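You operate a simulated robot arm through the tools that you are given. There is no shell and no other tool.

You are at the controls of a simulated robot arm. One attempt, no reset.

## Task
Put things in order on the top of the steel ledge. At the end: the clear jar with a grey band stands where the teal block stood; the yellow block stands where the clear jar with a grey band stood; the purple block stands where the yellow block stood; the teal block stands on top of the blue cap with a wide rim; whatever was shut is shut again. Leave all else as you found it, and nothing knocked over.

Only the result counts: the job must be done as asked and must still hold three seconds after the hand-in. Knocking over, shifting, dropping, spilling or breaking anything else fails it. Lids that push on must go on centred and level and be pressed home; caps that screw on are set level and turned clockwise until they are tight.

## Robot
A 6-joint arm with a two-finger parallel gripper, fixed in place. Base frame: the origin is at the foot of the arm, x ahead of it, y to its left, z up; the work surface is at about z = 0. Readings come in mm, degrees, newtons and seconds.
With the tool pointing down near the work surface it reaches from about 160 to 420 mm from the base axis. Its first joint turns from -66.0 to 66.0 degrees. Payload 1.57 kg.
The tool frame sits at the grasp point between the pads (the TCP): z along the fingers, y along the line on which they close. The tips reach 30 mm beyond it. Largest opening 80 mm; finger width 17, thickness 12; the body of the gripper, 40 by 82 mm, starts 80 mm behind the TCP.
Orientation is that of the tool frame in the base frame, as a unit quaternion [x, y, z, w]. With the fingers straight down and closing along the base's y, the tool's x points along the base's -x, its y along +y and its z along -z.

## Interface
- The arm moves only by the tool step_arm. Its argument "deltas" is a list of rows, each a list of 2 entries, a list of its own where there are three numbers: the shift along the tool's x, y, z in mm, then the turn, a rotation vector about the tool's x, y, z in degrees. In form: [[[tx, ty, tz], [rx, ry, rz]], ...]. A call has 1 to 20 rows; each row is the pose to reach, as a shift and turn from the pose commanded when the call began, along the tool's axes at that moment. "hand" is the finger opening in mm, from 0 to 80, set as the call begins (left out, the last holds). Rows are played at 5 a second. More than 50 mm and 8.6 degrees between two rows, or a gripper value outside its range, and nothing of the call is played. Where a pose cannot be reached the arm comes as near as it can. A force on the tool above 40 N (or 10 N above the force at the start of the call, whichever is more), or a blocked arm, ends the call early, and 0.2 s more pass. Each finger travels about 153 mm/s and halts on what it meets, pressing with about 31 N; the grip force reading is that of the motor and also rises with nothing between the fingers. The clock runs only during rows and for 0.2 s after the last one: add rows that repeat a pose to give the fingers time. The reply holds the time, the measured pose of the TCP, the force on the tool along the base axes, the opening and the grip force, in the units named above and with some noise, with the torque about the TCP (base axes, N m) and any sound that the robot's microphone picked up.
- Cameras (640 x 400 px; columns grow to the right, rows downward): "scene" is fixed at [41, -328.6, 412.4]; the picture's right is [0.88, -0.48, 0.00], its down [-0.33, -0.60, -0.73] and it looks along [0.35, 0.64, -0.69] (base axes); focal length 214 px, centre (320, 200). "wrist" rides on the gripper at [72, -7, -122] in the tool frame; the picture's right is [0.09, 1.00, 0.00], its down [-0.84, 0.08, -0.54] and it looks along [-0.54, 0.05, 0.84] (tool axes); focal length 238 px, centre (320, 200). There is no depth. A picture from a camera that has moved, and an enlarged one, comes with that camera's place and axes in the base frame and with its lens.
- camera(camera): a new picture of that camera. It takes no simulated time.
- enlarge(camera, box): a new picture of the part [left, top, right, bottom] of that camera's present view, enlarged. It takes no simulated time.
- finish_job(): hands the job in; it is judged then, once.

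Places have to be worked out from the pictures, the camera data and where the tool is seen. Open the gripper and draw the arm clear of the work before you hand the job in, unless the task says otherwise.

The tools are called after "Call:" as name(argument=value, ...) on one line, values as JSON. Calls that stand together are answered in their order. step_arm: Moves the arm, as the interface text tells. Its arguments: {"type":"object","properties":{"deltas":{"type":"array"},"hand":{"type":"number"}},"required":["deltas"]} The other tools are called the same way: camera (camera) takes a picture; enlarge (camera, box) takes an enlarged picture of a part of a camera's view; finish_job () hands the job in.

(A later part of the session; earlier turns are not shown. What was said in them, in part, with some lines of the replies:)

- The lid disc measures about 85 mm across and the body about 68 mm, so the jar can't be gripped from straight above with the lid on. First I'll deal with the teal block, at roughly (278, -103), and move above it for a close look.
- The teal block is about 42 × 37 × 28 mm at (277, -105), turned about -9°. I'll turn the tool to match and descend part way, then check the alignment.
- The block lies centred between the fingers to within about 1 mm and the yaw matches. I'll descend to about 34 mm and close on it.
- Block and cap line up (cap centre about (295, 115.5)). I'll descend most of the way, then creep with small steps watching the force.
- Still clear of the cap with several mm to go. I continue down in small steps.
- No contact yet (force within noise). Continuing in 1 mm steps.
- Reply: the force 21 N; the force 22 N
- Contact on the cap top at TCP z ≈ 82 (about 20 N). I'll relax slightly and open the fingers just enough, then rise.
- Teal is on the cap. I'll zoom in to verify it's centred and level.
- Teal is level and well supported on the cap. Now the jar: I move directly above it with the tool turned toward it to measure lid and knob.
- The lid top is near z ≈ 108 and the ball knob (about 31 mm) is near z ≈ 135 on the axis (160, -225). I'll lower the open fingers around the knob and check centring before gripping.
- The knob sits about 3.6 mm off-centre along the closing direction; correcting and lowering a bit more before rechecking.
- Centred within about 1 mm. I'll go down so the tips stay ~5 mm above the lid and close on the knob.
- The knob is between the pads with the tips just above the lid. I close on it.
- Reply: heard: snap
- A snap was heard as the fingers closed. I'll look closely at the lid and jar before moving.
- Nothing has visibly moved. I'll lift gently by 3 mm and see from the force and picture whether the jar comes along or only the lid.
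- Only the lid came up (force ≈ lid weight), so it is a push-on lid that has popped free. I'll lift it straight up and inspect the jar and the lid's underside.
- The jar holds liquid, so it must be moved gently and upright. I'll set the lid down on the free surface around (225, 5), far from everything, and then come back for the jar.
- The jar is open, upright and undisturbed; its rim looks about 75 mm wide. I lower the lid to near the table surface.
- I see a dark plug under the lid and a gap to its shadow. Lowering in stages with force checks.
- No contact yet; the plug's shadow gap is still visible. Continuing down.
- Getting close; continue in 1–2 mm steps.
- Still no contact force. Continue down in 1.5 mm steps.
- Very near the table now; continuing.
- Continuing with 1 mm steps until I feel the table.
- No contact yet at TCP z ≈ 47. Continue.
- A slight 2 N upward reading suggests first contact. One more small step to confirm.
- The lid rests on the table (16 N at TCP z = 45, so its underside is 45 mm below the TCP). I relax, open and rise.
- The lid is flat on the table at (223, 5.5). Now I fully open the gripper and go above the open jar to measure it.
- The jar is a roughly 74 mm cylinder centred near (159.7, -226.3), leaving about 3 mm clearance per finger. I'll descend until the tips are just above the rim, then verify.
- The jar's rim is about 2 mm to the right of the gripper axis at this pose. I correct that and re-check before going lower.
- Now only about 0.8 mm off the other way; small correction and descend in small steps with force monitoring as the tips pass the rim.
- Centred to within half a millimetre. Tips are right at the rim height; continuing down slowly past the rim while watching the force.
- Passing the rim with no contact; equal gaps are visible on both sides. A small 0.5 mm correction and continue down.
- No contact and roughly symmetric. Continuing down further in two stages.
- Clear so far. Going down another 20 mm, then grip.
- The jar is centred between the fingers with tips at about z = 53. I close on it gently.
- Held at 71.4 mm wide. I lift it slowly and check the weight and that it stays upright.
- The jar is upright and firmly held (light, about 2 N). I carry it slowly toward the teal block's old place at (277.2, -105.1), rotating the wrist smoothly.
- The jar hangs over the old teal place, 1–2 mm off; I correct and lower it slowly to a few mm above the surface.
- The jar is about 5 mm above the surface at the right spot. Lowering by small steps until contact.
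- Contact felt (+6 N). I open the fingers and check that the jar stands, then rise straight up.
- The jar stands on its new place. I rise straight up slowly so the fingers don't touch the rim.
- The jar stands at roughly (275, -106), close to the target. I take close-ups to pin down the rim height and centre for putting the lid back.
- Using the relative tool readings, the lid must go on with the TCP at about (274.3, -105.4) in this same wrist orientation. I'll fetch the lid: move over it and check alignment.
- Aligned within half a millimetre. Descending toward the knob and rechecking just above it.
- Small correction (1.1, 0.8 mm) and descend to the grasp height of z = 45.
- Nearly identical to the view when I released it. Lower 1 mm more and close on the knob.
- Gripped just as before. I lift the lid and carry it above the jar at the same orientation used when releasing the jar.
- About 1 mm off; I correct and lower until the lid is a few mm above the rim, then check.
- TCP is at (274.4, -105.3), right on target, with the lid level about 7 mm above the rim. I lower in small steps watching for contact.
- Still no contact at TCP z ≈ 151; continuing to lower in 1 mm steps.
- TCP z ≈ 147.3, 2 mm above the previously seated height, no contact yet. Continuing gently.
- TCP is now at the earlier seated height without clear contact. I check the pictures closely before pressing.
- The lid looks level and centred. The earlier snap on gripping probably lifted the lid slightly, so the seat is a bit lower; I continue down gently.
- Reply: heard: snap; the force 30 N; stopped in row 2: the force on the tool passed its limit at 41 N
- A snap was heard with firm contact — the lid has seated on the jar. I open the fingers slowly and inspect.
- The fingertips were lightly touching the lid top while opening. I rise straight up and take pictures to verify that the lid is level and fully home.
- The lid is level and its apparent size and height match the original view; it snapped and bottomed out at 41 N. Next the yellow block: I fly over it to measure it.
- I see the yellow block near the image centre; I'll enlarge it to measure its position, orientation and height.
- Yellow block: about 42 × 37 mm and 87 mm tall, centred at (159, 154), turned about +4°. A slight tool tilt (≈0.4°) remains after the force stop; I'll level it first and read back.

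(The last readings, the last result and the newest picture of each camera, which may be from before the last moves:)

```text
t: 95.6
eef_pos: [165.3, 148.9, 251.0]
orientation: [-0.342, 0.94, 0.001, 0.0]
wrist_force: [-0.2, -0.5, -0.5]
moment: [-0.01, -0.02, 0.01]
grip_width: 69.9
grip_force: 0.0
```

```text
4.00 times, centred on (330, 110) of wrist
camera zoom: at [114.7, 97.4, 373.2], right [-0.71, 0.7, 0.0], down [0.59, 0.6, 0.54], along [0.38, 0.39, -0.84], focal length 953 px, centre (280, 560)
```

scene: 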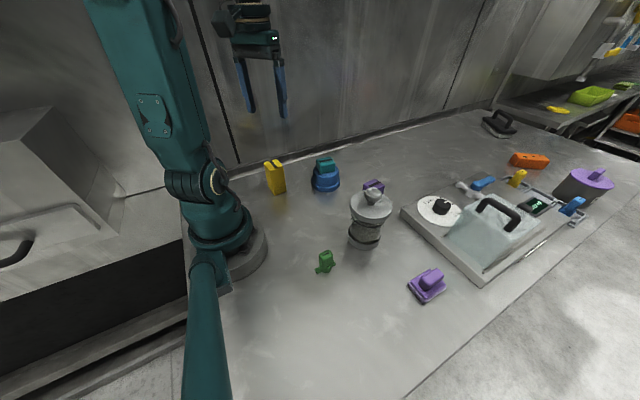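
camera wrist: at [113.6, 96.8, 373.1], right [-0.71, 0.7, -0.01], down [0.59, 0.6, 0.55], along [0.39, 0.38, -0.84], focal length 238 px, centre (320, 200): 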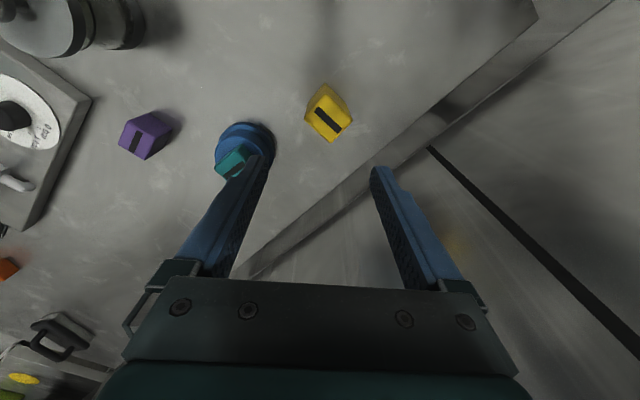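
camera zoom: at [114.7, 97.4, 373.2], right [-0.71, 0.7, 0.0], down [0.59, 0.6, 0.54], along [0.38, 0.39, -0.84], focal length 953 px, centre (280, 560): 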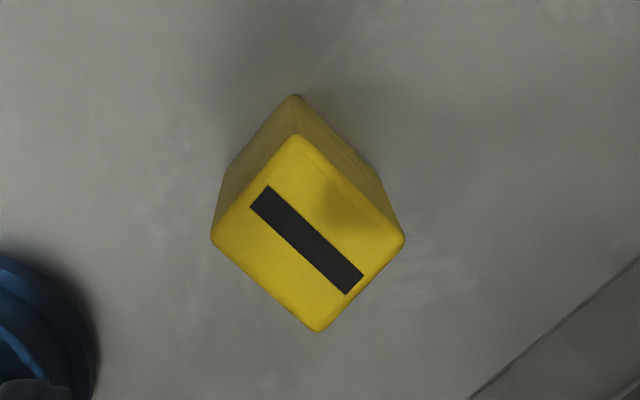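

Tool is level again. Now I rotate to the block's yaw, centre over it and descend to just above its top for a check.

Call:
step_arm(deltas=[[[0.4, 2, 15], [0, 0, 7.5]], [[0.8, 4, 35], [0, 0, 15]], [[1.2, 5.5, 55], [0, 0, 22.5]], [[1.6, 7, 75], [0, 0, 30]], [[1.75, 7.7, 95], [0, 0, 35.6]], [[1.75, 7.7, 101], [0, 0, 35.6]], [[1.75, 7.7, 101], [0, 0, 35.6]]])

Call:
camera(camera="wrist")

Call:
enlarge(camera="wrist", box=[220, 60, 420, 220])

```text
t: 97.2
eef_pos: [157.0, 156.0, 148.2]
orientation: [-0.038, 0.999, -0.001, -0.001]
wrist_force: [0.4, -0.1, 0.1]
moment: [0.03, -0.02, 0.0]
grip_width: 70.2
grip_force: 0.0
```

```text
taken
camera wrist: at [86.4, 143.9, 269.7], right [-0.17, 0.99, 0.0], down [0.83, 0.14, 0.54], along [0.53, 0.09, -0.84], focal length 238 px, centre (320, 200)
```

wrist: 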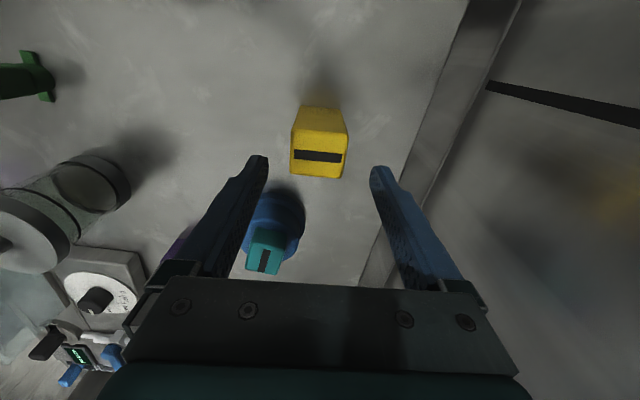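

```text
2.50 times, centred on (320, 140) of wrist
camera zoom: at [86.4, 143.9, 269.7], right [-0.17, 0.99, 0.0], down [0.83, 0.14, 0.54], along [0.53, 0.09, -0.84], focal length 596 px, centre (320, 350)
```

zoom: 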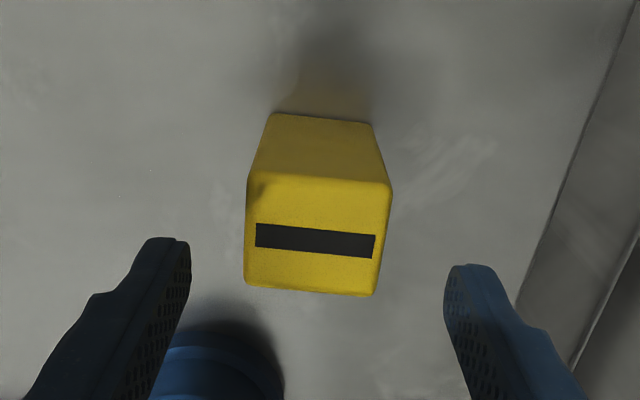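

The block is 1.6 mm off-centre along the closing axis and well aligned. I correct and descend to grasp height (z ≈ 55).

Call:
step_arm(deltas=[[[-0.7, -1.6, 15], [0, 0, 0]], [[-0.7, -1.6, 35], [0, 0, 0]], [[-0.7, -1.6, 55], [0, 0, 0]], [[-0.7, -1.6, 75], [0, 0, 0]], [[-0.7, -1.6, 88], [0, 0, 0]], [[-0.7, -1.6, 92.5], [0, 0, 0]], [[-0.7, -1.6, 92.5], [0, 0, 0]]])

Call:
enlarge(camera="wrist", box=[200, 80, 440, 260])

Call:
enlarge(camera="scene", box=[230, 110, 350, 220])

```text
t: 98.8
eef_pos: [160.7, 154.0, 54.9]
orientation: [-0.04, 0.999, 0.0, -0.001]
wrist_force: [0.4, 0.0, 0.4]
moment: [-0.02, -0.01, 0.01]
grip_width: 70.0
grip_force: 0.1
```

```text
2.22 times, centred on (320, 170) of wrist
camera zoom: at [88.7, 141.3, 176.3], right [-0.17, 0.99, 0.0], down [0.83, 0.14, 0.54], along [0.53, 0.09, -0.84], focal length 530 px, centre (320, 267)
```

zoom: 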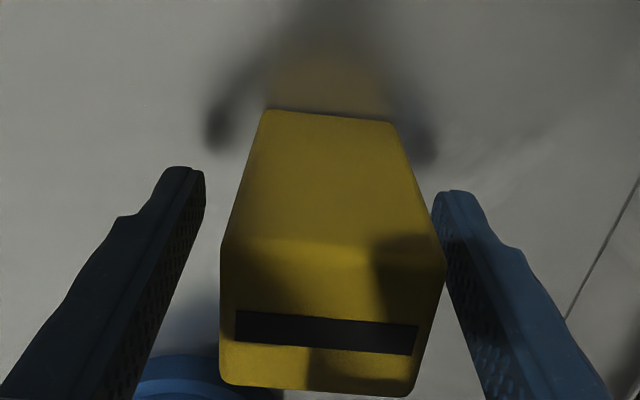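

```text
3.64 times, centred on (290, 165) of scene
camera zoom: at [41.0, -328.6, 412.4], right [0.88, -0.48, 0.0], down [-0.33, -0.6, -0.73], along [0.35, 0.64, -0.69], focal length 780 px, centre (429, 327)
```

zoom: 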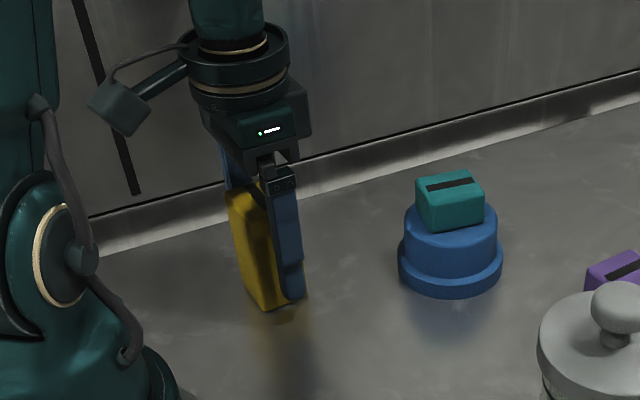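

Centred within 1 mm. I close on the yellow block.

Call:
step_arm(deltas=[[[0, 0.4, 0], [0, 0, 0]], [[0, 0.4, 0], [0, 0, 0]]])

Call:
step_arm(deltas=[[[0, 0, 0], [0, 0, 0]], [[0, 0, 0], [0, 0, 0]], [[0, 0, 0], [0, 0, 0]]], hand=34)

Call:
enlarge(camera="wrist", box=[200, 80, 440, 260])

```text
t: 99.4
eef_pos: [159.5, 155.1, 54.7]
orientation: [-0.039, 0.999, -0.001, -0.001]
wrist_force: [0.3, -0.6, 0.4]
moment: [-0.05, -0.01, 0.0]
grip_width: 69.8
grip_force: 0.1
```

```text
t: 100.2
eef_pos: [160.0, 154.8, 53.6]
orientation: [-0.039, 0.999, -0.001, -0.001]
wrist_force: [0.2, -0.7, 1.0]
moment: [-0.07, -0.05, -0.03]
grip_width: 45.9
grip_force: 30.6
```

```text
2.22 times, centred on (320, 170) of wrist
camera zoom: at [88.1, 142.5, 176.6], right [-0.17, 0.99, 0.0], down [0.83, 0.14, 0.54], along [0.53, 0.09, -0.84], focal length 530 px, centre (320, 267)
```

zoom: 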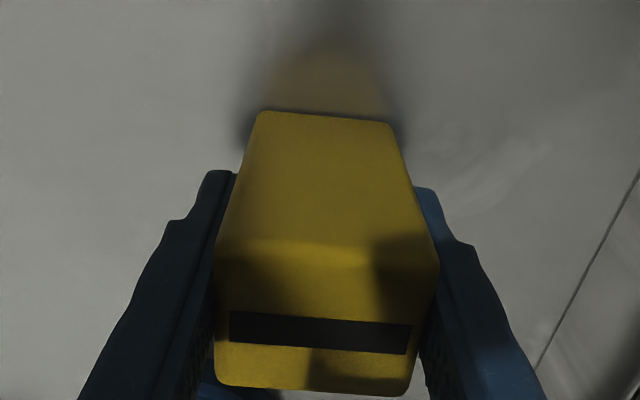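

Gripped (46 mm). I lift it high enough to pass over everything, then carry it around to the jar's old place.

Call:
step_arm(deltas=[[[0, 0, -10], [0, 0, 0]], [[0, 0, -30], [0, 0, 0]], [[0, 0, -60], [0, 0, 0]], [[0, 0, -95], [0, 0, 0]], [[0, 0, -130], [0, 0, 0]], [[0, 0, -158], [0, 0, 0]], [[0, 0, -172], [0, 0, 0]], [[0, 0, -172], [0, 0, 0]]])

Call:
step_arm(deltas=[[[-10.7, -25.9, 0], [0, 0, 3]], [[-31.3, -57.5, 0], [0, 0, 8]], [[-48.6, -94, 0], [0, 0, 13]], [[-58.7, -131.8, 0], [0, 0, 18]], [[-60.7, -172.1, 0], [0, 0, 23]], [[-54.7, -211.8, 0], [0, 0, 28]], [[-42.6, -251, 0], [0, 0, 33]], [[-23.8, -287.7, 0], [0, 0, 38]], [[-3.1, -322.2, 0], [0, 0, 43]], [[16.4, -354.8, 0], [0, 0, 48]], [[25.9, -374.1, 0], [0, 0, 52]], [[28.1, -380.4, 0], [0, 0, 54.4]], [[28.1, -380.4, 0], [0, 0, 54.4]]])

Call:
camera(camera="wrist")

Call:
camera(camera="scene")

```text
t: 102.0
eef_pos: [160.2, 154.2, 228.6]
orientation: [-0.039, 0.999, -0.001, -0.001]
wrist_force: [0.1, 1.0, -4.9]
moment: [0.01, 0.0, 0.0]
grip_width: 45.6
grip_force: 30.8
```

```text
t: 104.8
eef_pos: [159.8, -224.6, 225.5]
orientation: [0.423, 0.906, 0.0, -0.002]
wrist_force: [0.3, -0.8, -4.6]
moment: [0.01, 0.04, 0.03]
grip_width: 45.7
grip_force: 30.9
```

```text
taken
camera wrist: at [108.8, -175.2, 348.3], right [0.7, 0.71, 0.0], down [0.6, -0.59, 0.54], along [0.38, -0.38, -0.84], focal length 238 px, centre (320, 200)
```

wrist: 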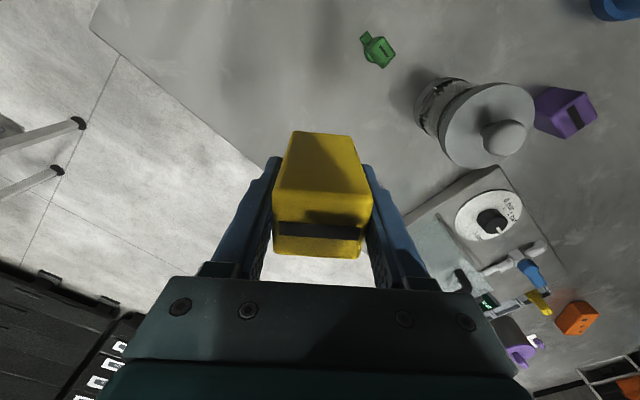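

```text
taken
```

scene: 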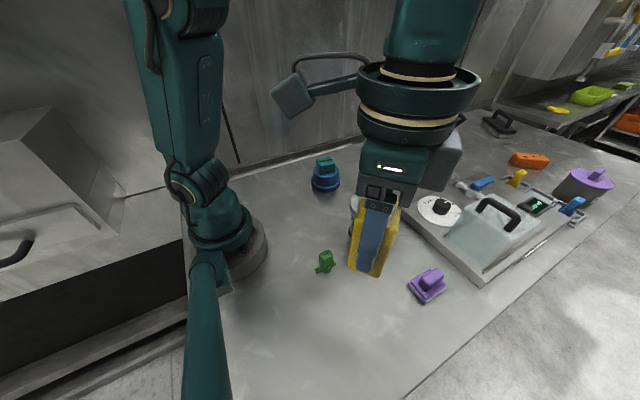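

The block is over the jar's old place (TCP at (160.4, -225.9)). I descend to a few mm above the surface.

Call:
step_arm(deltas=[[[-0.1, -0.4, 20], [0, 0, 0]], [[-0.1, -0.4, 50], [0, 0, 0]], [[-0.1, -0.4, 85], [0, 0, 0]], [[-0.1, -0.4, 120], [0, 0, 0]], [[-0.1, -0.4, 148], [0, 0, 0]], [[-0.1, -0.4, 163], [0, 0, 0]], [[-0.1, -0.4, 166], [0, 0, 0]], [[-0.1, -0.4, 166], [0, 0, 0]]])

Call:
camera(camera="wrist")

Call:
enlarge(camera="scene", box=[300, 220, 420, 340])

```text
t: 106.6
eef_pos: [161.6, -226.9, 59.9]
orientation: [0.423, 0.906, 0.001, -0.001]
wrist_force: [-0.2, 0.6, -4.5]
moment: [-0.01, -0.01, -0.01]
grip_width: 46.0
grip_force: 30.9
```

```text
taken
camera wrist: at [109.6, -176.4, 182.9], right [0.7, 0.71, 0.0], down [0.6, -0.59, 0.54], along [0.38, -0.38, -0.84], focal length 238 px, centre (320, 200)
```

wrist: 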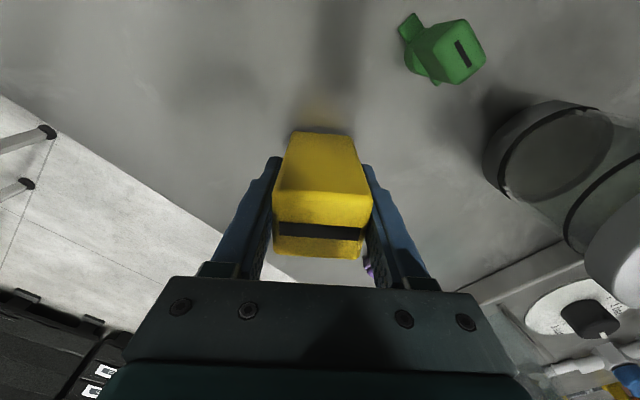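

```text
3.33 times, centred on (360, 280) of scene
camera zoom: at [41.0, -328.6, 412.3], right [0.88, -0.48, 0.0], down [-0.33, -0.6, -0.73], along [0.35, 0.64, -0.69], focal length 715 px, centre (187, -67)
```

zoom: 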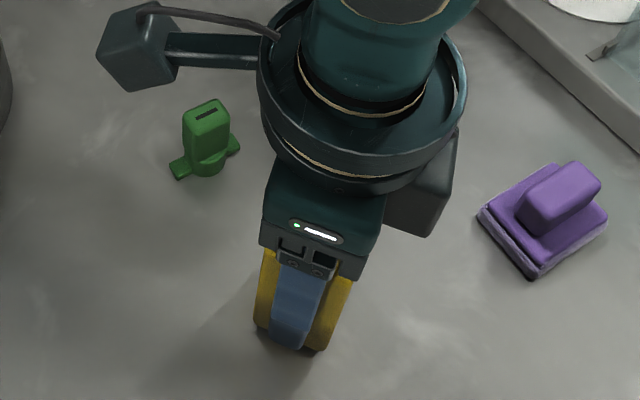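

Bottom is about 6 mm above the surface; small correction of 1 mm and lower to contact.

Call:
step_arm(deltas=[[[1.2, -0.3, 2], [0, 0, 0]], [[1.2, -0.3, 4], [0, 0, 0]], [[1.2, -0.3, 4.8], [0, 0, 0]], [[1.2, -0.3, 4.8], [0, 0, 0]]])

Call:
step_arm(deltas=[[[0, 0, 0.7], [0, 0, 0]], [[0, 0, 0.7], [0, 0, 0]]])

Call:
step_arm(deltas=[[[0, 0, 0.7], [0, 0, 0]], [[0, 0, 0.7], [0, 0, 0]]])

```text
t: 107.6
eef_pos: [158.6, -226.1, 56.0]
orientation: [0.423, 0.906, 0.0, 0.0]
wrist_force: [0.0, -0.4, -4.1]
moment: [-0.01, -0.01, 0.02]
grip_width: 45.9
grip_force: 30.8
```

```text
t: 108.2
eef_pos: [160.2, -226.7, 56.0]
orientation: [0.422, 0.906, 0.001, -0.001]
wrist_force: [-0.2, -0.3, -4.7]
moment: [0.0, 0.0, 0.01]
grip_width: 45.9
grip_force: 31.0
```

```text
t: 108.8
eef_pos: [160.0, -225.9, 56.1]
orientation: [0.422, 0.906, 0.001, -0.002]
wrist_force: [-0.3, 0.4, -4.4]
moment: [0.01, 0.0, -0.01]
grip_width: 45.7
grip_force: 31.3
```

Not yet in contact; continuing in 0.6 mm steps.

Call:
step_arm(deltas=[[[0, 0, 0.6], [0, 0, 0]], [[0, 0, 0.6], [0, 0, 0]]])

Call:
step_arm(deltas=[[[0, 0, 0.6], [0, 0, 0]], [[0, 0, 0.6], [0, 0, 0]]])

Call:
enlarge(camera="wrist", box=[200, 80, 440, 260])

```text
t: 109.4
eef_pos: [160.1, -225.1, 56.0]
orientation: [0.422, 0.907, 0.0, -0.002]
wrist_force: [0.2, -0.7, -4.3]
moment: [-0.02, 0.0, 0.01]
grip_width: 45.9
grip_force: 30.3
```

```text
t: 110.0
eef_pos: [161.3, -225.0, 55.8]
orientation: [0.423, 0.906, 0.0, 0.0]
wrist_force: [-0.5, -1.0, -4.4]
moment: [0.0, 0.03, 0.01]
grip_width: 45.6
grip_force: 30.9
```

```text
2.22 times, centred on (320, 170) of wrist
camera zoom: at [109.0, -174.8, 176.8], right [0.7, 0.71, 0.0], down [0.6, -0.59, 0.54], along [0.38, -0.38, -0.84], focal length 530 px, centre (320, 267)
```

zoom: 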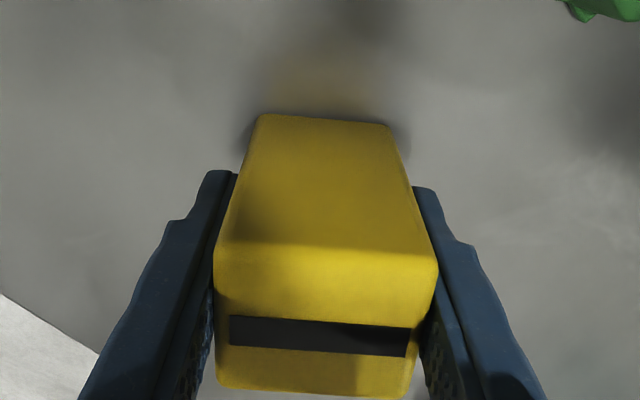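

Nearly there (TCP z ≈ 54.8). Two more small steps.

Call:
step_arm(deltas=[[[0, 0, 0.6], [0, 0, 0]], [[0, 0, 0.6], [0, 0, 0]]])

Call:
step_arm(deltas=[[[0, 0, 0.6], [0, 0, 0]], [[0, 0, 0.6], [0, 0, 0]]])

```text
t: 110.6
eef_pos: [160.0, -225.1, 54.7]
orientation: [0.422, 0.907, -0.001, 0.0]
wrist_force: [-1.3, 0.2, 20.2]
moment: [0.21, -0.09, -0.07]
grip_width: 46.0
grip_force: 31.0
```

```text
t: 111.2
eef_pos: [159.8, -225.1, 52.5]
orientation: [0.423, 0.906, 0.001, -0.002]
wrist_force: [1.8, -0.4, -1.9]
moment: [-0.01, -0.14, -0.03]
grip_width: 45.9
grip_force: 31.2
```

Contact made with the surface. I open the fingers and check the block stands, then rise.

Call:
step_arm(deltas=[[[0, 0, 0], [0, 0, 0]], [[0, 0, 0], [0, 0, 0]], [[0, 0, 0], [0, 0, 0]]], hand=66)

Call:
step_arm(deltas=[[[0, 0, -8], [0, 0, 0]], [[0, 0, -25], [0, 0, 0]], [[0, 0, -50], [0, 0, 0]], [[0, 0, -85], [0, 0, 0]], [[0, 0, -125], [0, 0, 0]], [[0, 0, -165], [0, 0, 0]], [[0, 0, -190], [0, 0, 0]], [[0, 0, -190], [0, 0, 0]]])

Call:
camera(camera="wrist")

Call:
camera(camera="scene")

Call:
enlarge(camera="wrist", box=[250, 60, 390, 180])

```text
t: 112.0
eef_pos: [157.8, -224.6, 54.0]
orientation: [0.423, 0.906, 0.001, -0.001]
wrist_force: [0.1, 0.0, 0.2]
moment: [-0.01, 0.0, -0.02]
grip_width: 65.9
grip_force: 0.1
```

```text
t: 113.8
eef_pos: [159.3, -227.9, 243.1]
orientation: [0.423, 0.906, 0.0, -0.001]
wrist_force: [0.1, 0.6, -0.1]
moment: [0.02, 0.01, 0.02]
grip_width: 65.8
grip_force: 0.0
```

```text
taken
camera wrist: at [107.7, -177.9, 364.9], right [0.7, 0.71, 0.0], down [0.6, -0.59, 0.54], along [0.38, -0.38, -0.84], focal length 238 px, centre (320, 200)
```

wrist: 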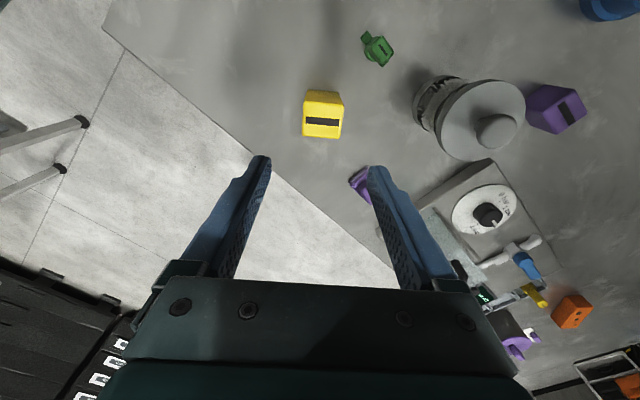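

```text
taken
```

scene: 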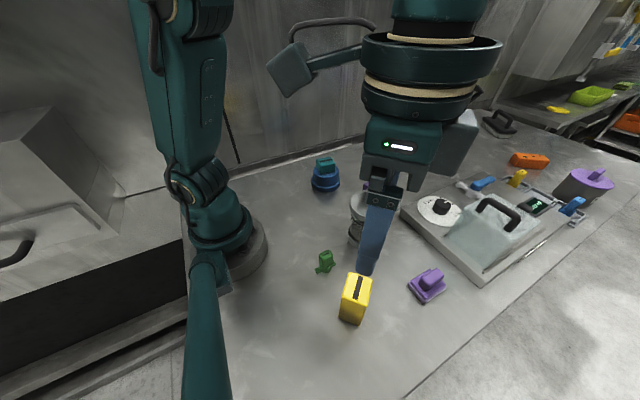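

```text
3.33 times, centred on (320, 120) of wrist
camera zoom: at [107.7, -177.9, 364.9], right [0.7, 0.71, 0.0], down [0.6, -0.59, 0.54], along [0.38, -0.38, -0.84], focal length 794 px, centre (320, 467)
```

zoom: 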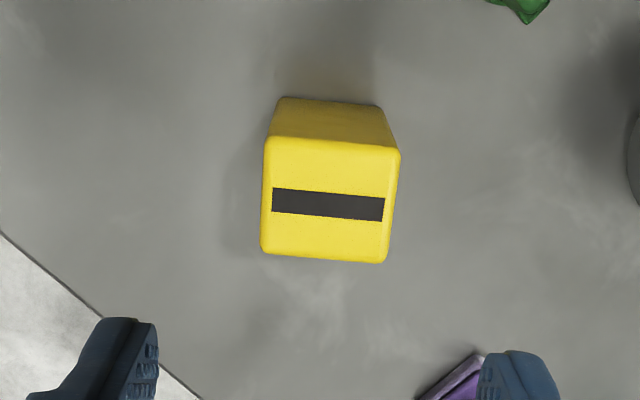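

Yellow stands at the jar's old place (about (160, -225)). Next the purple block near (374, -5): I fly over it at height.

Call:
step_arm(deltas=[[[3, 20, 0], [0, 0, -3]], [[7, 53, 0], [0, 0, -9]], [[11.5, 88, 0], [0, 0, -15]], [[16, 123, 0], [0, 0, -21]], [[20.6, 158, 0], [0, 0, -27]], [[25, 193, 0], [0, 0, -33]], [[29.8, 228, 0], [0, 0, -39]], [[34, 262, 10], [0, 0, -44]], [[37.5, 288, 25], [0, 0, -48]], [[39.3, 301.3, 43], [0, 0, -50]], [[39.3, 301.3, 43], [0, 0, -50]]])

Call:
camera(camera="wrist")

Call:
enlarge(camera="wrist", box=[260, 60, 400, 180])

Call:
enlarge(camera="scene", box=[310, 140, 410, 250])

```text
t: 116.2
eef_pos: [367.0, -4.0, 197.4]
orientation: [-0.001, 1.0, 0.0, -0.001]
wrist_force: [0.4, -0.4, -0.4]
moment: [-0.01, 0.0, 0.02]
grip_width: 66.2
grip_force: 0.1
```

```text
taken
camera wrist: at [294.6, -10.8, 319.7], right [-0.09, 1.0, 0.0], down [0.84, 0.08, 0.54], along [0.54, 0.05, -0.84], focal length 238 px, centre (320, 200)
```

wrist: 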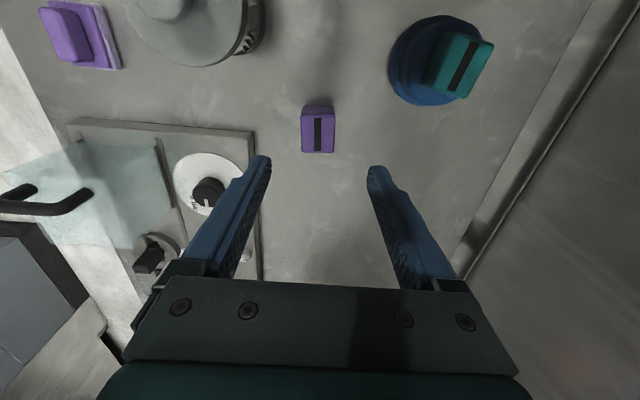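

```text
3.33 times, centred on (330, 120) of wrist
camera zoom: at [294.6, -10.8, 319.7], right [-0.09, 1.0, 0.0], down [0.84, 0.08, 0.54], along [0.54, 0.05, -0.84], focal length 794 px, centre (287, 467)
```

zoom: 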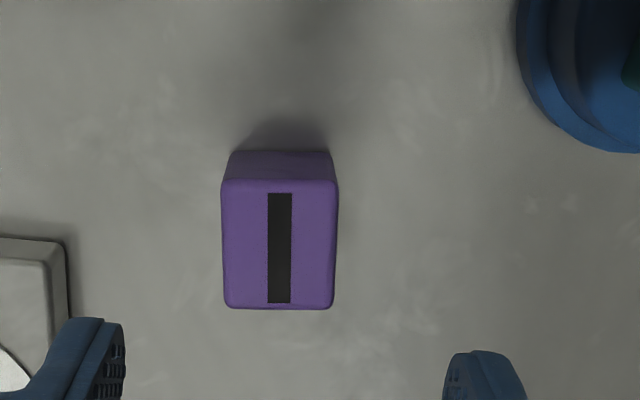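

```text
3.64 times, centred on (360, 195) of scene
camera zoom: at [41.0, -328.6, 412.4], right [0.88, -0.48, 0.0], down [-0.33, -0.6, -0.73], along [0.35, 0.64, -0.69], focal length 780 px, centre (174, 218)
```

zoom: 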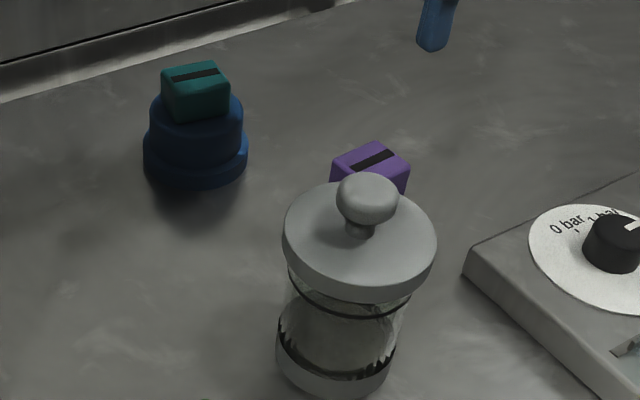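

Purple block: about 44 × 39 × 47 mm at (378.8, -5.4), turned about +5°. I centre over it, match the yaw and descend part way.

Call:
step_arm(deltas=[[[-4, -0.5, 15], [0, 0, -2]], [[-8, -1, 40], [0, 0, -4]], [[-12.2, -1.6, 65], [0, 0, -5.3]], [[-12.2, -1.6, 90], [0, 0, -5.3]], [[-12.2, -1.6, 102], [0, 0, -5.3]], [[-12.2, -1.6, 102], [0, 0, -5.3]]])

Call:
enlarge(camera="wrist", box=[220, 60, 420, 220])

```text
t: 117.6
eef_pos: [376.9, -3.9, 98.9]
orientation: [-0.047, 0.999, 0.001, -0.001]
wrist_force: [-0.3, -1.1, -0.1]
moment: [0.0, -0.01, 0.01]
grip_width: 65.8
grip_force: 0.1
```

```text
2.50 times, centred on (320, 140) of wrist
camera zoom: at [306.3, -18.5, 220.6], right [-0.18, 0.98, 0.0], down [0.83, 0.15, 0.54], along [0.53, 0.1, -0.84], focal length 596 px, centre (320, 350)
```

zoom: 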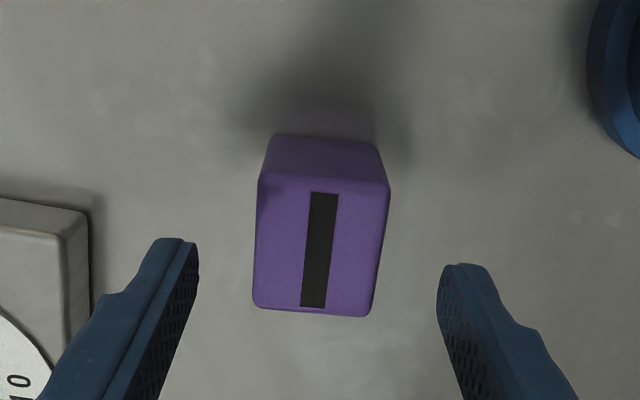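

Confirmed centre (378.7, -5.4). I correct by about 1 mm, descend to z ≈ 38 and grip.

Call:
step_arm(deltas=[[[-1.3, -0.7, 12], [0, 0, 0]], [[-1.3, -0.7, 30], [0, 0, 0]], [[-1.3, -0.7, 48], [0, 0, 0]], [[-1.3, -0.7, 60], [0, 0, 0]], [[-1.3, -0.7, 60], [0, 0, 0]]])

Call:
enlarge(camera="wrist", box=[200, 80, 440, 260])

Call:
step_arm(deltas=[[[0, 0, 0], [0, 0, 0]], [[0, 0, 0], [0, 0, 0]], [[0, 0, 0], [0, 0, 0]]], hand=30)

Call:
enlarge(camera="wrist", box=[200, 80, 440, 260])

```text
t: 118.8
eef_pos: [379.0, -4.7, 38.5]
orientation: [-0.046, 0.999, -0.001, 0.0]
wrist_force: [0.6, -0.7, 0.1]
moment: [0.02, 0.03, 0.0]
grip_width: 65.8
grip_force: 0.1
```

```text
2.22 times, centred on (320, 170) of wrist
camera zoom: at [308.3, -18.3, 160.8], right [-0.18, 0.98, 0.0], down [0.83, 0.15, 0.54], along [0.53, 0.1, -0.84], focal length 530 px, centre (320, 267)
```

zoom: 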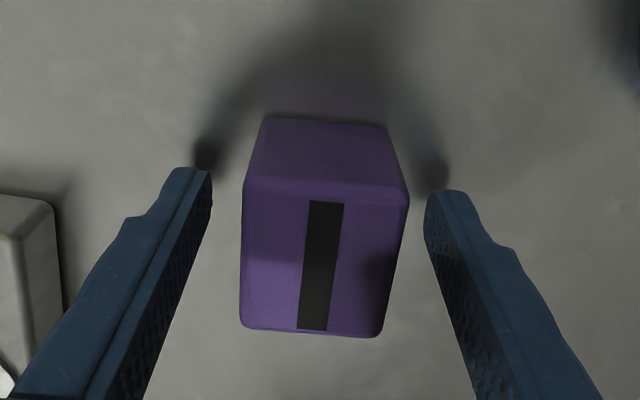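

```text
t: 119.6
eef_pos: [378.2, -4.7, 38.7]
orientation: [-0.046, 0.999, 0.0, -0.001]
wrist_force: [-0.5, 0.0, 0.4]
moment: [-0.01, 0.0, -0.01]
grip_width: 39.7
grip_force: 31.0
```

```text
2.22 times, centred on (320, 170) of wrist
camera zoom: at [308.3, -18.3, 160.9], right [-0.18, 0.98, 0.0], down [0.83, 0.15, 0.54], along [0.53, 0.1, -0.84], focal length 530 px, centre (320, 267)
```

zoom: 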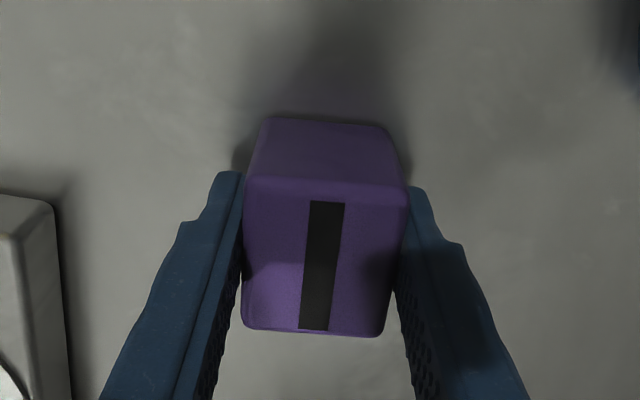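

Gripped at 39.7 mm. I lift it well clear and carry it to the yellow block's old place at (159.2, 154.3).

Call:
step_arm(deltas=[[[0, 0, -10], [0, 0, 0]], [[0, 0, -35], [0, 0, 0]], [[0, 0, -70], [0, 0, 0]], [[0, 0, -105], [0, 0, 0]], [[0, 0, -132], [0, 0, 0]], [[0, 0, -141], [0, 0, 0]], [[0, 0, -141], [0, 0, 0]]])

Call:
step_arm(deltas=[[[12, 10, 0], [0, 0, 0]], [[36, 32, 0], [0, 0, 0]], [[64, 56, 0], [0, 0, 0]], [[92, 81, 0], [0, 0, 0]], [[120, 105, 0], [0, 0, 0.5]], [[148, 130, 0], [0, 0, 1]], [[174, 153, 0], [0, 0, 1]], [[193, 170, 0], [0, 0, 1]], [[203.6, 178.8, 0], [0, 0, 1]], [[203.6, 178.8, 0], [0, 0, 1]]])

Call:
camera(camera="wrist")

Call:
camera(camera="scene")

```text
t: 121.2
eef_pos: [379.7, -4.5, 177.3]
orientation: [-0.046, 0.999, 0.0, -0.001]
wrist_force: [-0.6, -0.2, -1.8]
moment: [0.01, -0.01, 0.05]
grip_width: 39.9
grip_force: 30.5
```

```text
t: 123.4
eef_pos: [157.4, 155.7, 178.1]
orientation: [-0.037, 0.999, 0.0, -0.001]
wrist_force: [-0.1, 0.2, -2.7]
moment: [-0.02, 0.0, 0.0]
grip_width: 39.6
grip_force: 31.5
```

```text
taken
camera wrist: at [86.6, 143.3, 300.2], right [-0.17, 0.99, 0.0], down [0.83, 0.14, 0.54], along [0.53, 0.09, -0.84], focal length 238 px, centre (320, 200)
```

wrist: 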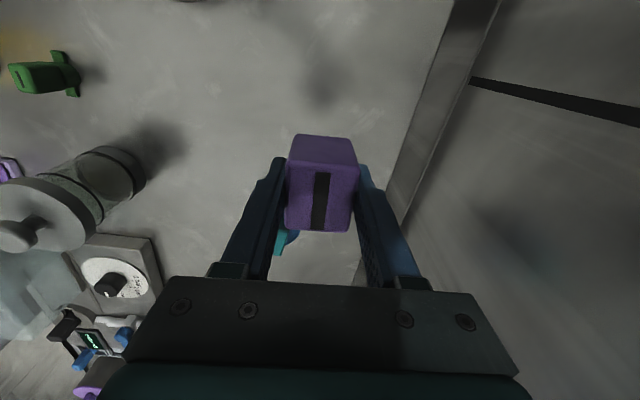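

```text
taken
```

scene: 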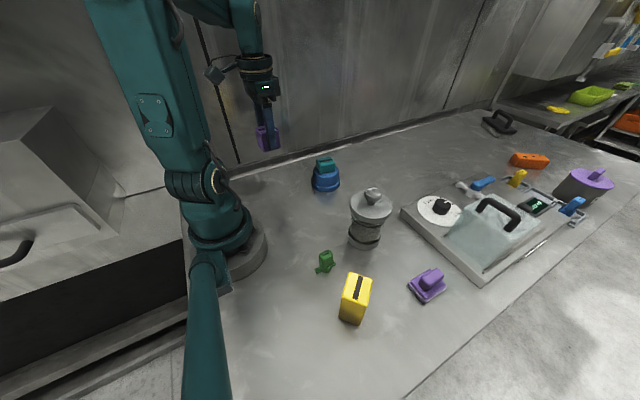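

Over the target within 2 mm. Correcting and descending to a few mm above the surface.

Call:
step_arm(deltas=[[[-1.8, -1.4, 15], [0, 0, 0]], [[-1.8, -1.4, 40], [0, 0, 0]], [[-1.8, -1.4, 70], [0, 0, 0]], [[-1.8, -1.4, 100], [0, 0, 0]], [[-1.8, -1.4, 122], [0, 0, 0]], [[-1.8, -1.4, 132], [0, 0, 0]], [[-1.8, -1.4, 134.5], [0, 0, 0]], [[-1.8, -1.4, 134.5], [0, 0, 0]]])

Call:
enlarge(camera="wrist", box=[200, 80, 440, 260])

Call:
enlarge(camera="scene", box=[230, 110, 350, 220])

```text
t: 125.2
eef_pos: [161.4, 153.5, 43.5]
orientation: [-0.038, 0.999, 0.001, -0.002]
wrist_force: [0.3, 0.3, -2.6]
moment: [-0.03, -0.02, 0.04]
grip_width: 39.9
grip_force: 31.0
```

```text
2.22 times, centred on (320, 170) of wrist
camera zoom: at [89.3, 142.0, 166.0], right [-0.17, 0.99, 0.0], down [0.83, 0.14, 0.54], along [0.53, 0.09, -0.84], focal length 530 px, centre (320, 267)
```

zoom: 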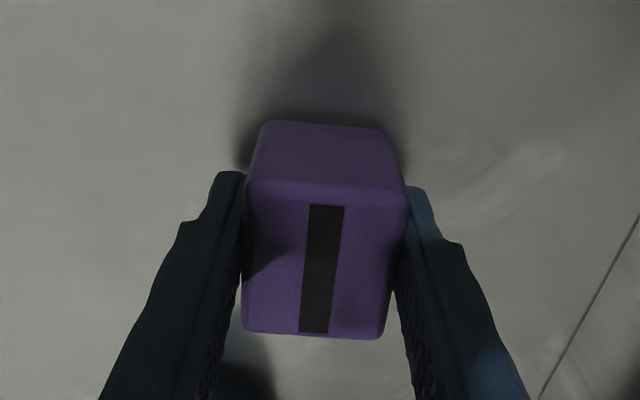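

```text
3.64 times, centred on (290, 165) of scene
camera zoom: at [41.0, -328.6, 412.4], right [0.88, -0.48, 0.0], down [-0.33, -0.6, -0.73], along [0.35, 0.64, -0.69], focal length 780 px, centre (429, 327)
```

zoom: 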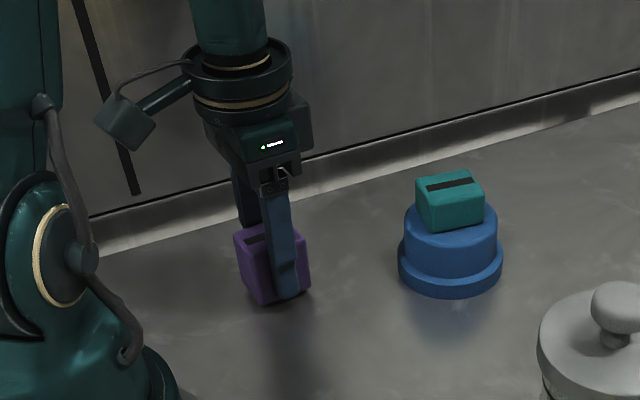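

In place within 1 mm, bottom about 5 mm up. Lowering to contact.

Call:
step_arm(deltas=[[[0.6, 0, 1.5], [0, 0, 0]], [[0.6, 0, 3], [0, 0, 0]], [[0.6, 0, 3.8], [0, 0, 0]], [[0.6, 0, 3.8], [0, 0, 0]]])

Call:
step_arm(deltas=[[[0, 0, 0.6], [0, 0, 0]], [[0, 0, 0.6], [0, 0, 0]]])

Call:
step_arm(deltas=[[[0, 0, 0.6], [0, 0, 0]], [[0, 0, 0.6], [0, 0, 0]]])

```text
t: 126.2
eef_pos: [160.4, 152.5, 40.6]
orientation: [-0.038, 0.999, 0.0, -0.001]
wrist_force: [0.5, 0.1, -4.1]
moment: [-0.01, 0.02, 0.0]
grip_width: 39.7
grip_force: 30.6
```

```text
t: 126.8
eef_pos: [160.9, 155.2, 40.0]
orientation: [-0.037, 0.999, -0.001, 0.0]
wrist_force: [-0.4, 0.0, -2.8]
moment: [0.0, -0.01, -0.01]
grip_width: 39.9
grip_force: 31.1
```

```text
t: 127.4
eef_pos: [160.9, 152.2, 38.4]
orientation: [-0.038, 0.999, 0.0, -0.001]
wrist_force: [0.0, -0.1, -2.3]
moment: [0.0, 0.0, 0.0]
grip_width: 39.8
grip_force: 30.8
```

Not yet in contact; continue with 0.6 mm steps.

Call:
step_arm(deltas=[[[0, 0, 0.6], [0, 0, 0]], [[0, 0, 0.6], [0, 0, 0]]])

Call:
step_arm(deltas=[[[0, 0, 0.6], [0, 0, 0]], [[0, 0, 0.6], [0, 0, 0]]])

Call:
enlarge(camera="wrist", box=[200, 80, 440, 260])

```text
t: 128.0
eef_pos: [160.6, 153.6, 38.6]
orientation: [-0.038, 0.999, -0.001, -0.001]
wrist_force: [-0.3, 0.1, -2.6]
moment: [-0.01, 0.0, -0.01]
grip_width: 39.8
grip_force: 31.2
```

```text
t: 128.6
eef_pos: [161.5, 152.7, 37.3]
orientation: [-0.038, 0.999, 0.0, -0.001]
wrist_force: [-4.9, -5.2, 19.9]
moment: [-0.09, -0.01, -0.08]
grip_width: 39.7
grip_force: 31.5
```

```text
2.22 times, centred on (320, 170) of wrist
camera zoom: at [89.3, 140.7, 160.3], right [-0.17, 0.99, 0.0], down [0.83, 0.14, 0.54], along [0.53, 0.09, -0.84], focal length 530 px, centre (320, 267)
```

zoom: 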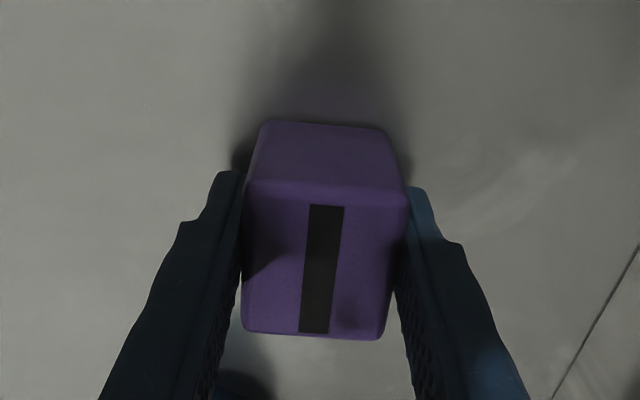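

Contact with the table at 20 N. I open the fingers and rise.

Call:
step_arm(deltas=[[[0, 0, -0.5], [0, 0, 0]], [[0, 0, -0.5], [0, 0, 0]]])

Call:
step_arm(deltas=[[[0, 0, 0], [0, 0, 0]], [[0, 0, 0], [0, 0, 0]], [[0, 0, 0], [0, 0, 0]]], hand=60)

Call:
step_arm(deltas=[[[0, 0, -8], [0, 0, 0]], [[0, 0, -25], [0, 0, 0]], [[0, 0, -50], [0, 0, 0]], [[0, 0, -85], [0, 0, 0]], [[0, 0, -125], [0, 0, 0]], [[0, 0, -165], [0, 0, 0]], [[0, 0, -200], [0, 0, 0]], [[0, 0, -200], [0, 0, 0]]])

Call:
camera(camera="wrist")

Call:
camera(camera="scene")

Call:
enlarge(camera="wrist", box=[250, 60, 390, 180])

```text
t: 129.2
eef_pos: [161.5, 154.1, 38.8]
orientation: [-0.037, 0.999, 0.001, 0.0]
wrist_force: [0.1, -0.3, -2.4]
moment: [0.01, 0.02, 0.03]
grip_width: 39.9
grip_force: 30.9
```

```text
t: 130.0
eef_pos: [162.0, 152.8, 38.6]
orientation: [-0.037, 0.999, 0.0, -0.001]
wrist_force: [-0.1, 0.0, -0.7]
moment: [0.0, -0.01, -0.02]
grip_width: 59.9
grip_force: 0.1
```

```text
t: 131.8
eef_pos: [161.0, 153.9, 237.1]
orientation: [-0.038, 0.999, -0.001, -0.001]
wrist_force: [0.3, 0.1, 0.2]
moment: [0.02, 0.01, 0.02]
grip_width: 59.9
grip_force: 0.1
```

```text
taken
camera wrist: at [89.5, 141.1, 358.9], right [-0.17, 0.99, 0.0], down [0.83, 0.14, 0.54], along [0.53, 0.09, -0.84], focal length 238 px, centre (320, 200)
```

wrist: 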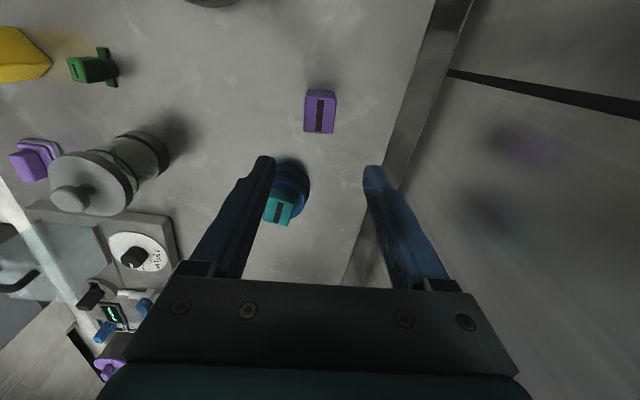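

```text
taken
```

scene: 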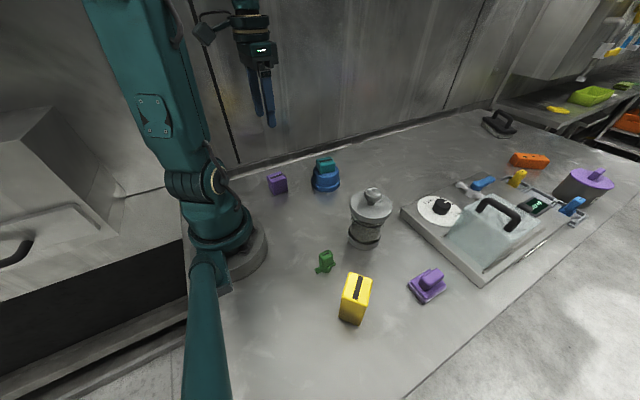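

```text
3.33 times, centred on (320, 120) of wrist
camera zoom: at [89.5, 141.1, 358.9], right [-0.17, 0.99, 0.0], down [0.83, 0.14, 0.54], along [0.53, 0.09, -0.84], focal length 794 px, centre (320, 467)
```

zoom: 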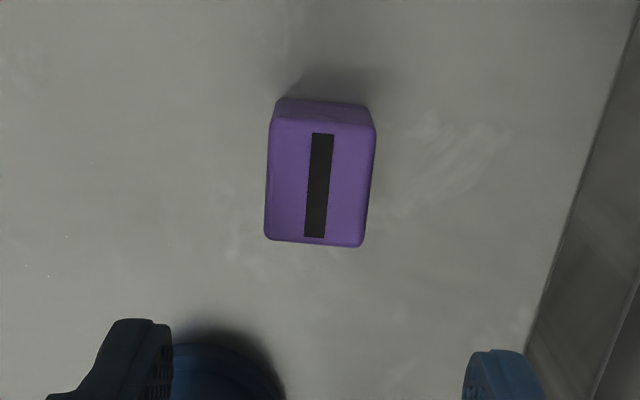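

Purple stands at (160, 153). Now I inspect the jar's lid and the other objects closely to verify the final state.

Call:
enlarge(camera="scene", box=[340, 180, 400, 255])

Call:
enlarge(camera="scene", box=[300, 240, 460, 340])

Call:
enlarge(camera="scene", box=[250, 140, 350, 210])

Call:
enlarge(camera="wrist", box=[30, 110, 190, 230])

```text
5.33 times, centred on (370, 218) of scene
camera zoom: at [41.0, -328.6, 412.4], right [0.88, -0.48, 0.0], down [-0.33, -0.6, -0.73], along [0.35, 0.64, -0.69], focal length 1144 px, centre (53, 107)
```

zoom: 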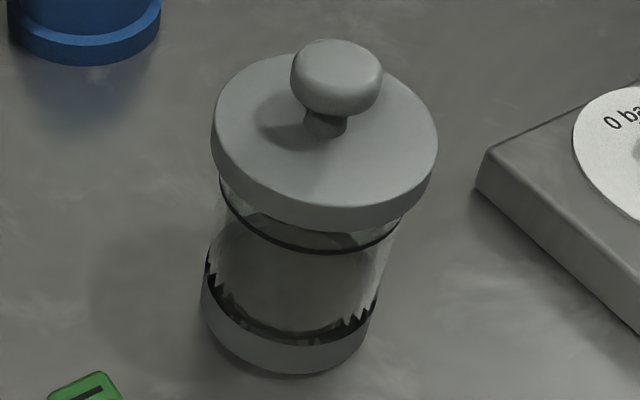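

```text
4.00 times, centred on (380, 290) of scene
camera zoom: at [41.0, -328.6, 412.4], right [0.88, -0.48, 0.0], down [-0.33, -0.6, -0.73], along [0.35, 0.64, -0.69], focal length 858 px, centre (80, -160)
```

zoom: 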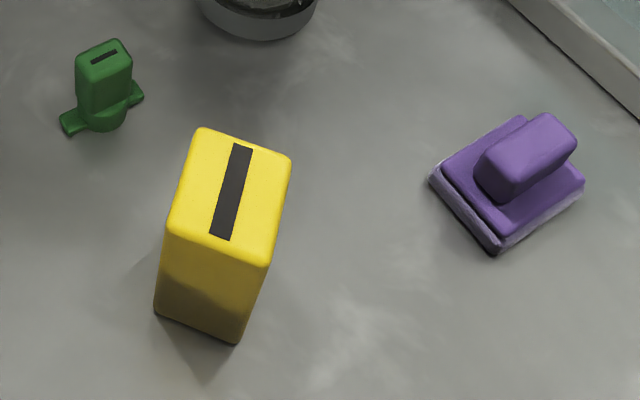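

```text
5.71 times, centred on (300, 175) of scene
camera zoom: at [41.0, -328.6, 412.4], right [0.88, -0.48, 0.0], down [-0.33, -0.6, -0.73], along [0.35, 0.64, -0.69], focal length 1226 px, centre (434, 343)
```

zoom: 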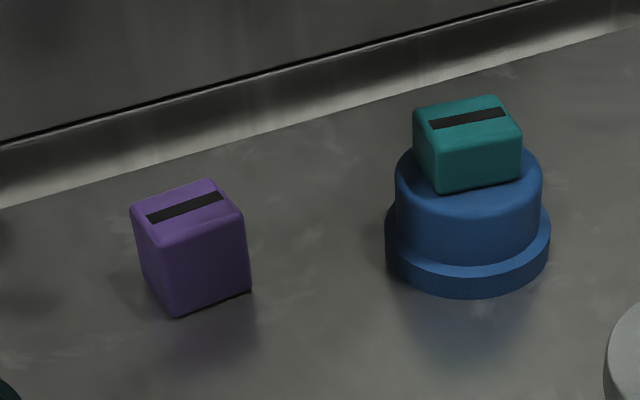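

```text
3.33 times, centred on (110, 170) of wrist
camera zoom: at [89.5, 141.1, 358.9], right [-0.17, 0.99, 0.0], down [0.83, 0.14, 0.54], along [0.53, 0.09, -0.84], focal length 794 px, centre (1020, 300)
```

zoom: 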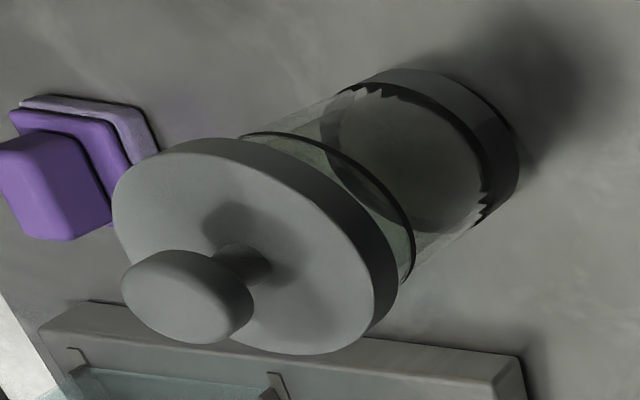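

All pieces stand upright. To be sure the lid is properly home I go back above the jar to the same relative viewpoint I had at the start and compare.

Call:
step_arm(deltas=[[[-5, -14, 1], [0, 0, 1.5]], [[-15, -45, 2], [0, 0, 4.5]], [[-27, -80, 3], [0, 0, 8]], [[-40, -117, 4], [0, 0, 11.5]], [[-52, -154, 5], [0, 0, 15]], [[-65, -191, 6], [0, 0, 18.5]], [[-77, -226, 7], [0, 0, 22]], [[-86, -253, 7.6], [0, 0, 24.5]], [[-90.6, -266.3, 7.6], [0, 0, 25.3]], [[-90.6, -266.3, 7.6], [0, 0, 25.3]]])

Call:
enlarge(camera="wrist", box=[230, 60, 410, 220])

Call:
enlarge(camera="wrist", box=[275, 75, 365, 175])

```text
t: 134.0
eef_pos: [271.5, -106.1, 231.3]
orientation: [0.183, 0.983, 0.0, -0.001]
wrist_force: [-0.1, 0.3, 0.0]
moment: [0.0, 0.0, 0.02]
grip_width: 60.2
grip_force: 0.2
```

```text
2.50 times, centred on (320, 140) of wrist
camera zoom: at [202.2, -87.0, 352.4], right [0.27, 0.96, 0.0], down [0.81, -0.23, 0.54], along [0.52, -0.15, -0.84], focal length 596 px, centre (320, 350)
```

zoom: 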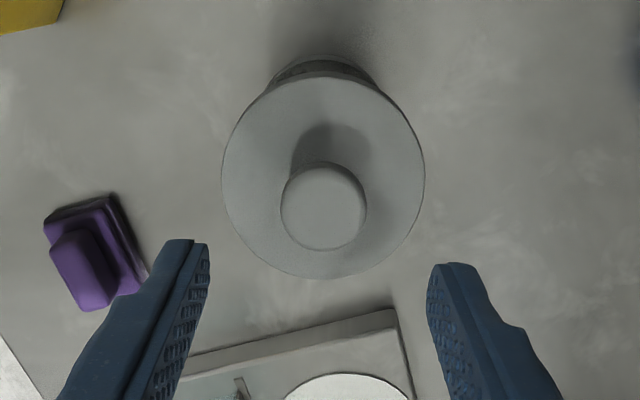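

```text
4.00 times, centred on (320, 125) of wrist
camera zoom: at [202.2, -87.0, 352.4], right [0.27, 0.96, 0.0], down [0.81, -0.23, 0.54], along [0.52, -0.15, -0.84], focal length 953 px, centre (320, 500)
```

zoom: 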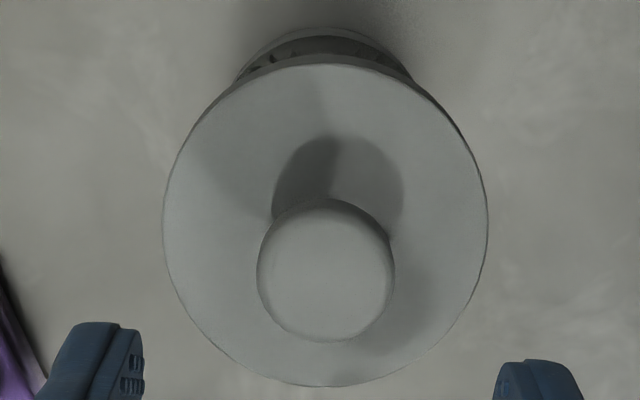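

The lid, knob and base appear at the same relative positions as in the original view (within about half a millimetre), so the lid is centred, level and home. I retreat to the start pose with the gripper open.

Call:
step_arm(deltas=[[[0, 0, -15], [0, 0, 0]], [[10, 12, -18], [0, 0, -2]], [[28, 36, -18], [0, 0, -5.5]], [[48, 62, -18], [0, 0, -9.5]], [[68, 88, -18], [0, 0, -13.5]], [[88, 113, -18], [0, 0, -17.5]], [[102, 131, -18], [0, 0, -20]], [[106.8, 137.1, -18], [0, 0, -21]], [[106.8, 137.1, -18], [0, 0, -21]]], hand=80)

Call:
camera(camera="scene")

Call:
camera(camera="wrist")

Call:
enlarge(camera="scene", box=[240, 140, 460, 340])

```text
t: 136.0
eef_pos: [220.4, 63.0, 247.1]
orientation: [0.0, 1.0, 0.0, -0.001]
wrist_force: [0.6, 0.2, -0.1]
moment: [0.0, -0.03, -0.02]
grip_width: 79.5
grip_force: 0.1
```

```text
taken
```

scene: 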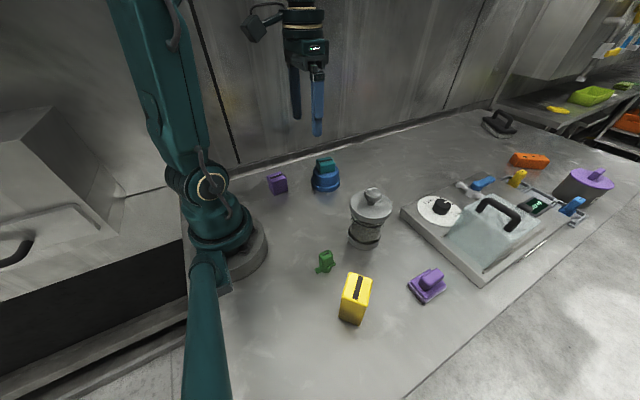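

```text
taken
camera wrist: at [147.5, 54.6, 369.2], right [-0.09, 1.0, 0.0], down [0.84, 0.08, 0.54], along [0.54, 0.05, -0.84], focal length 238 px, centre (320, 200)
```

wrist: 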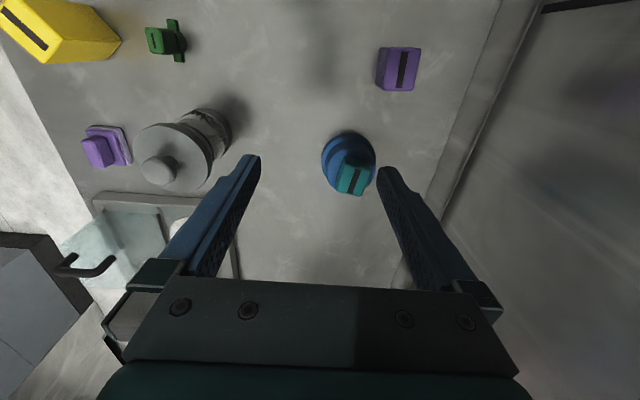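

```text
2.00 times, centred on (350, 240) of scene
camera zoom: at [41.0, -328.6, 412.4], right [0.88, -0.48, 0.0], down [-0.33, -0.6, -0.73], along [0.35, 0.64, -0.69], focal length 429 px, centre (260, 120)
```

zoom: 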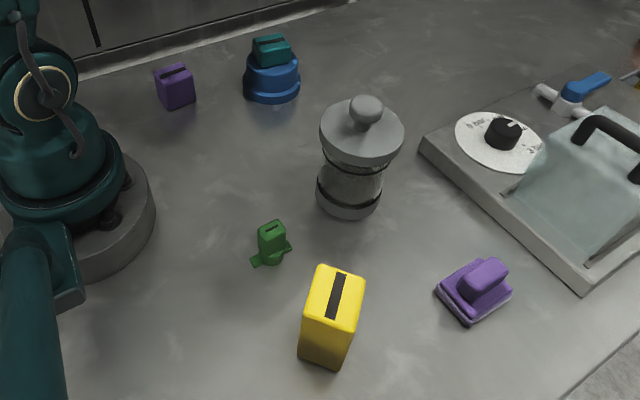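

The final pictures match the request. The lidded jar stands where the teal block was, yellow stands where the jar was, and purple stands where yellow was. Teal sits on the blue cap, and I see no change in the other objects. The gripper is open and clear of the work, so I hand the job in.

Call:
finish_job()

```text
The job is handed in.
```

The rearrangement is finished and I've handed the job in. I haven't seen how it was judged. The last pictures show every piece upright and the arm clear with the gripper open.

| Item | Where it stands now | How close to the target spot |
|---|---|---|
| Clear jar with grey band | The teal block's old place | About 2 mm |
| Yellow block | The jar's old place | About 2 mm |
| Purple block | The yellow block's old place | About 1 mm |
| Teal block | On top of the blue cap | Level, within a few mm of the cap's centre |

- **The jar lid:** the lid is wider than the gripper opens, so the jar could not be lifted by its body with the lid on. The push-on lid snapped loose when I gripped its knob. I set it aside, moved the jar upright with its liquid, then pressed the lid back on until it snapped and held against 41 N. Compared with a picture from before the move, the lid sits within about half a millimetre of where it was.
- **Everything else:** the green piece, the purple-handled brush, the pressure tray and the rest look unmoved. I saw no sign of a spill.
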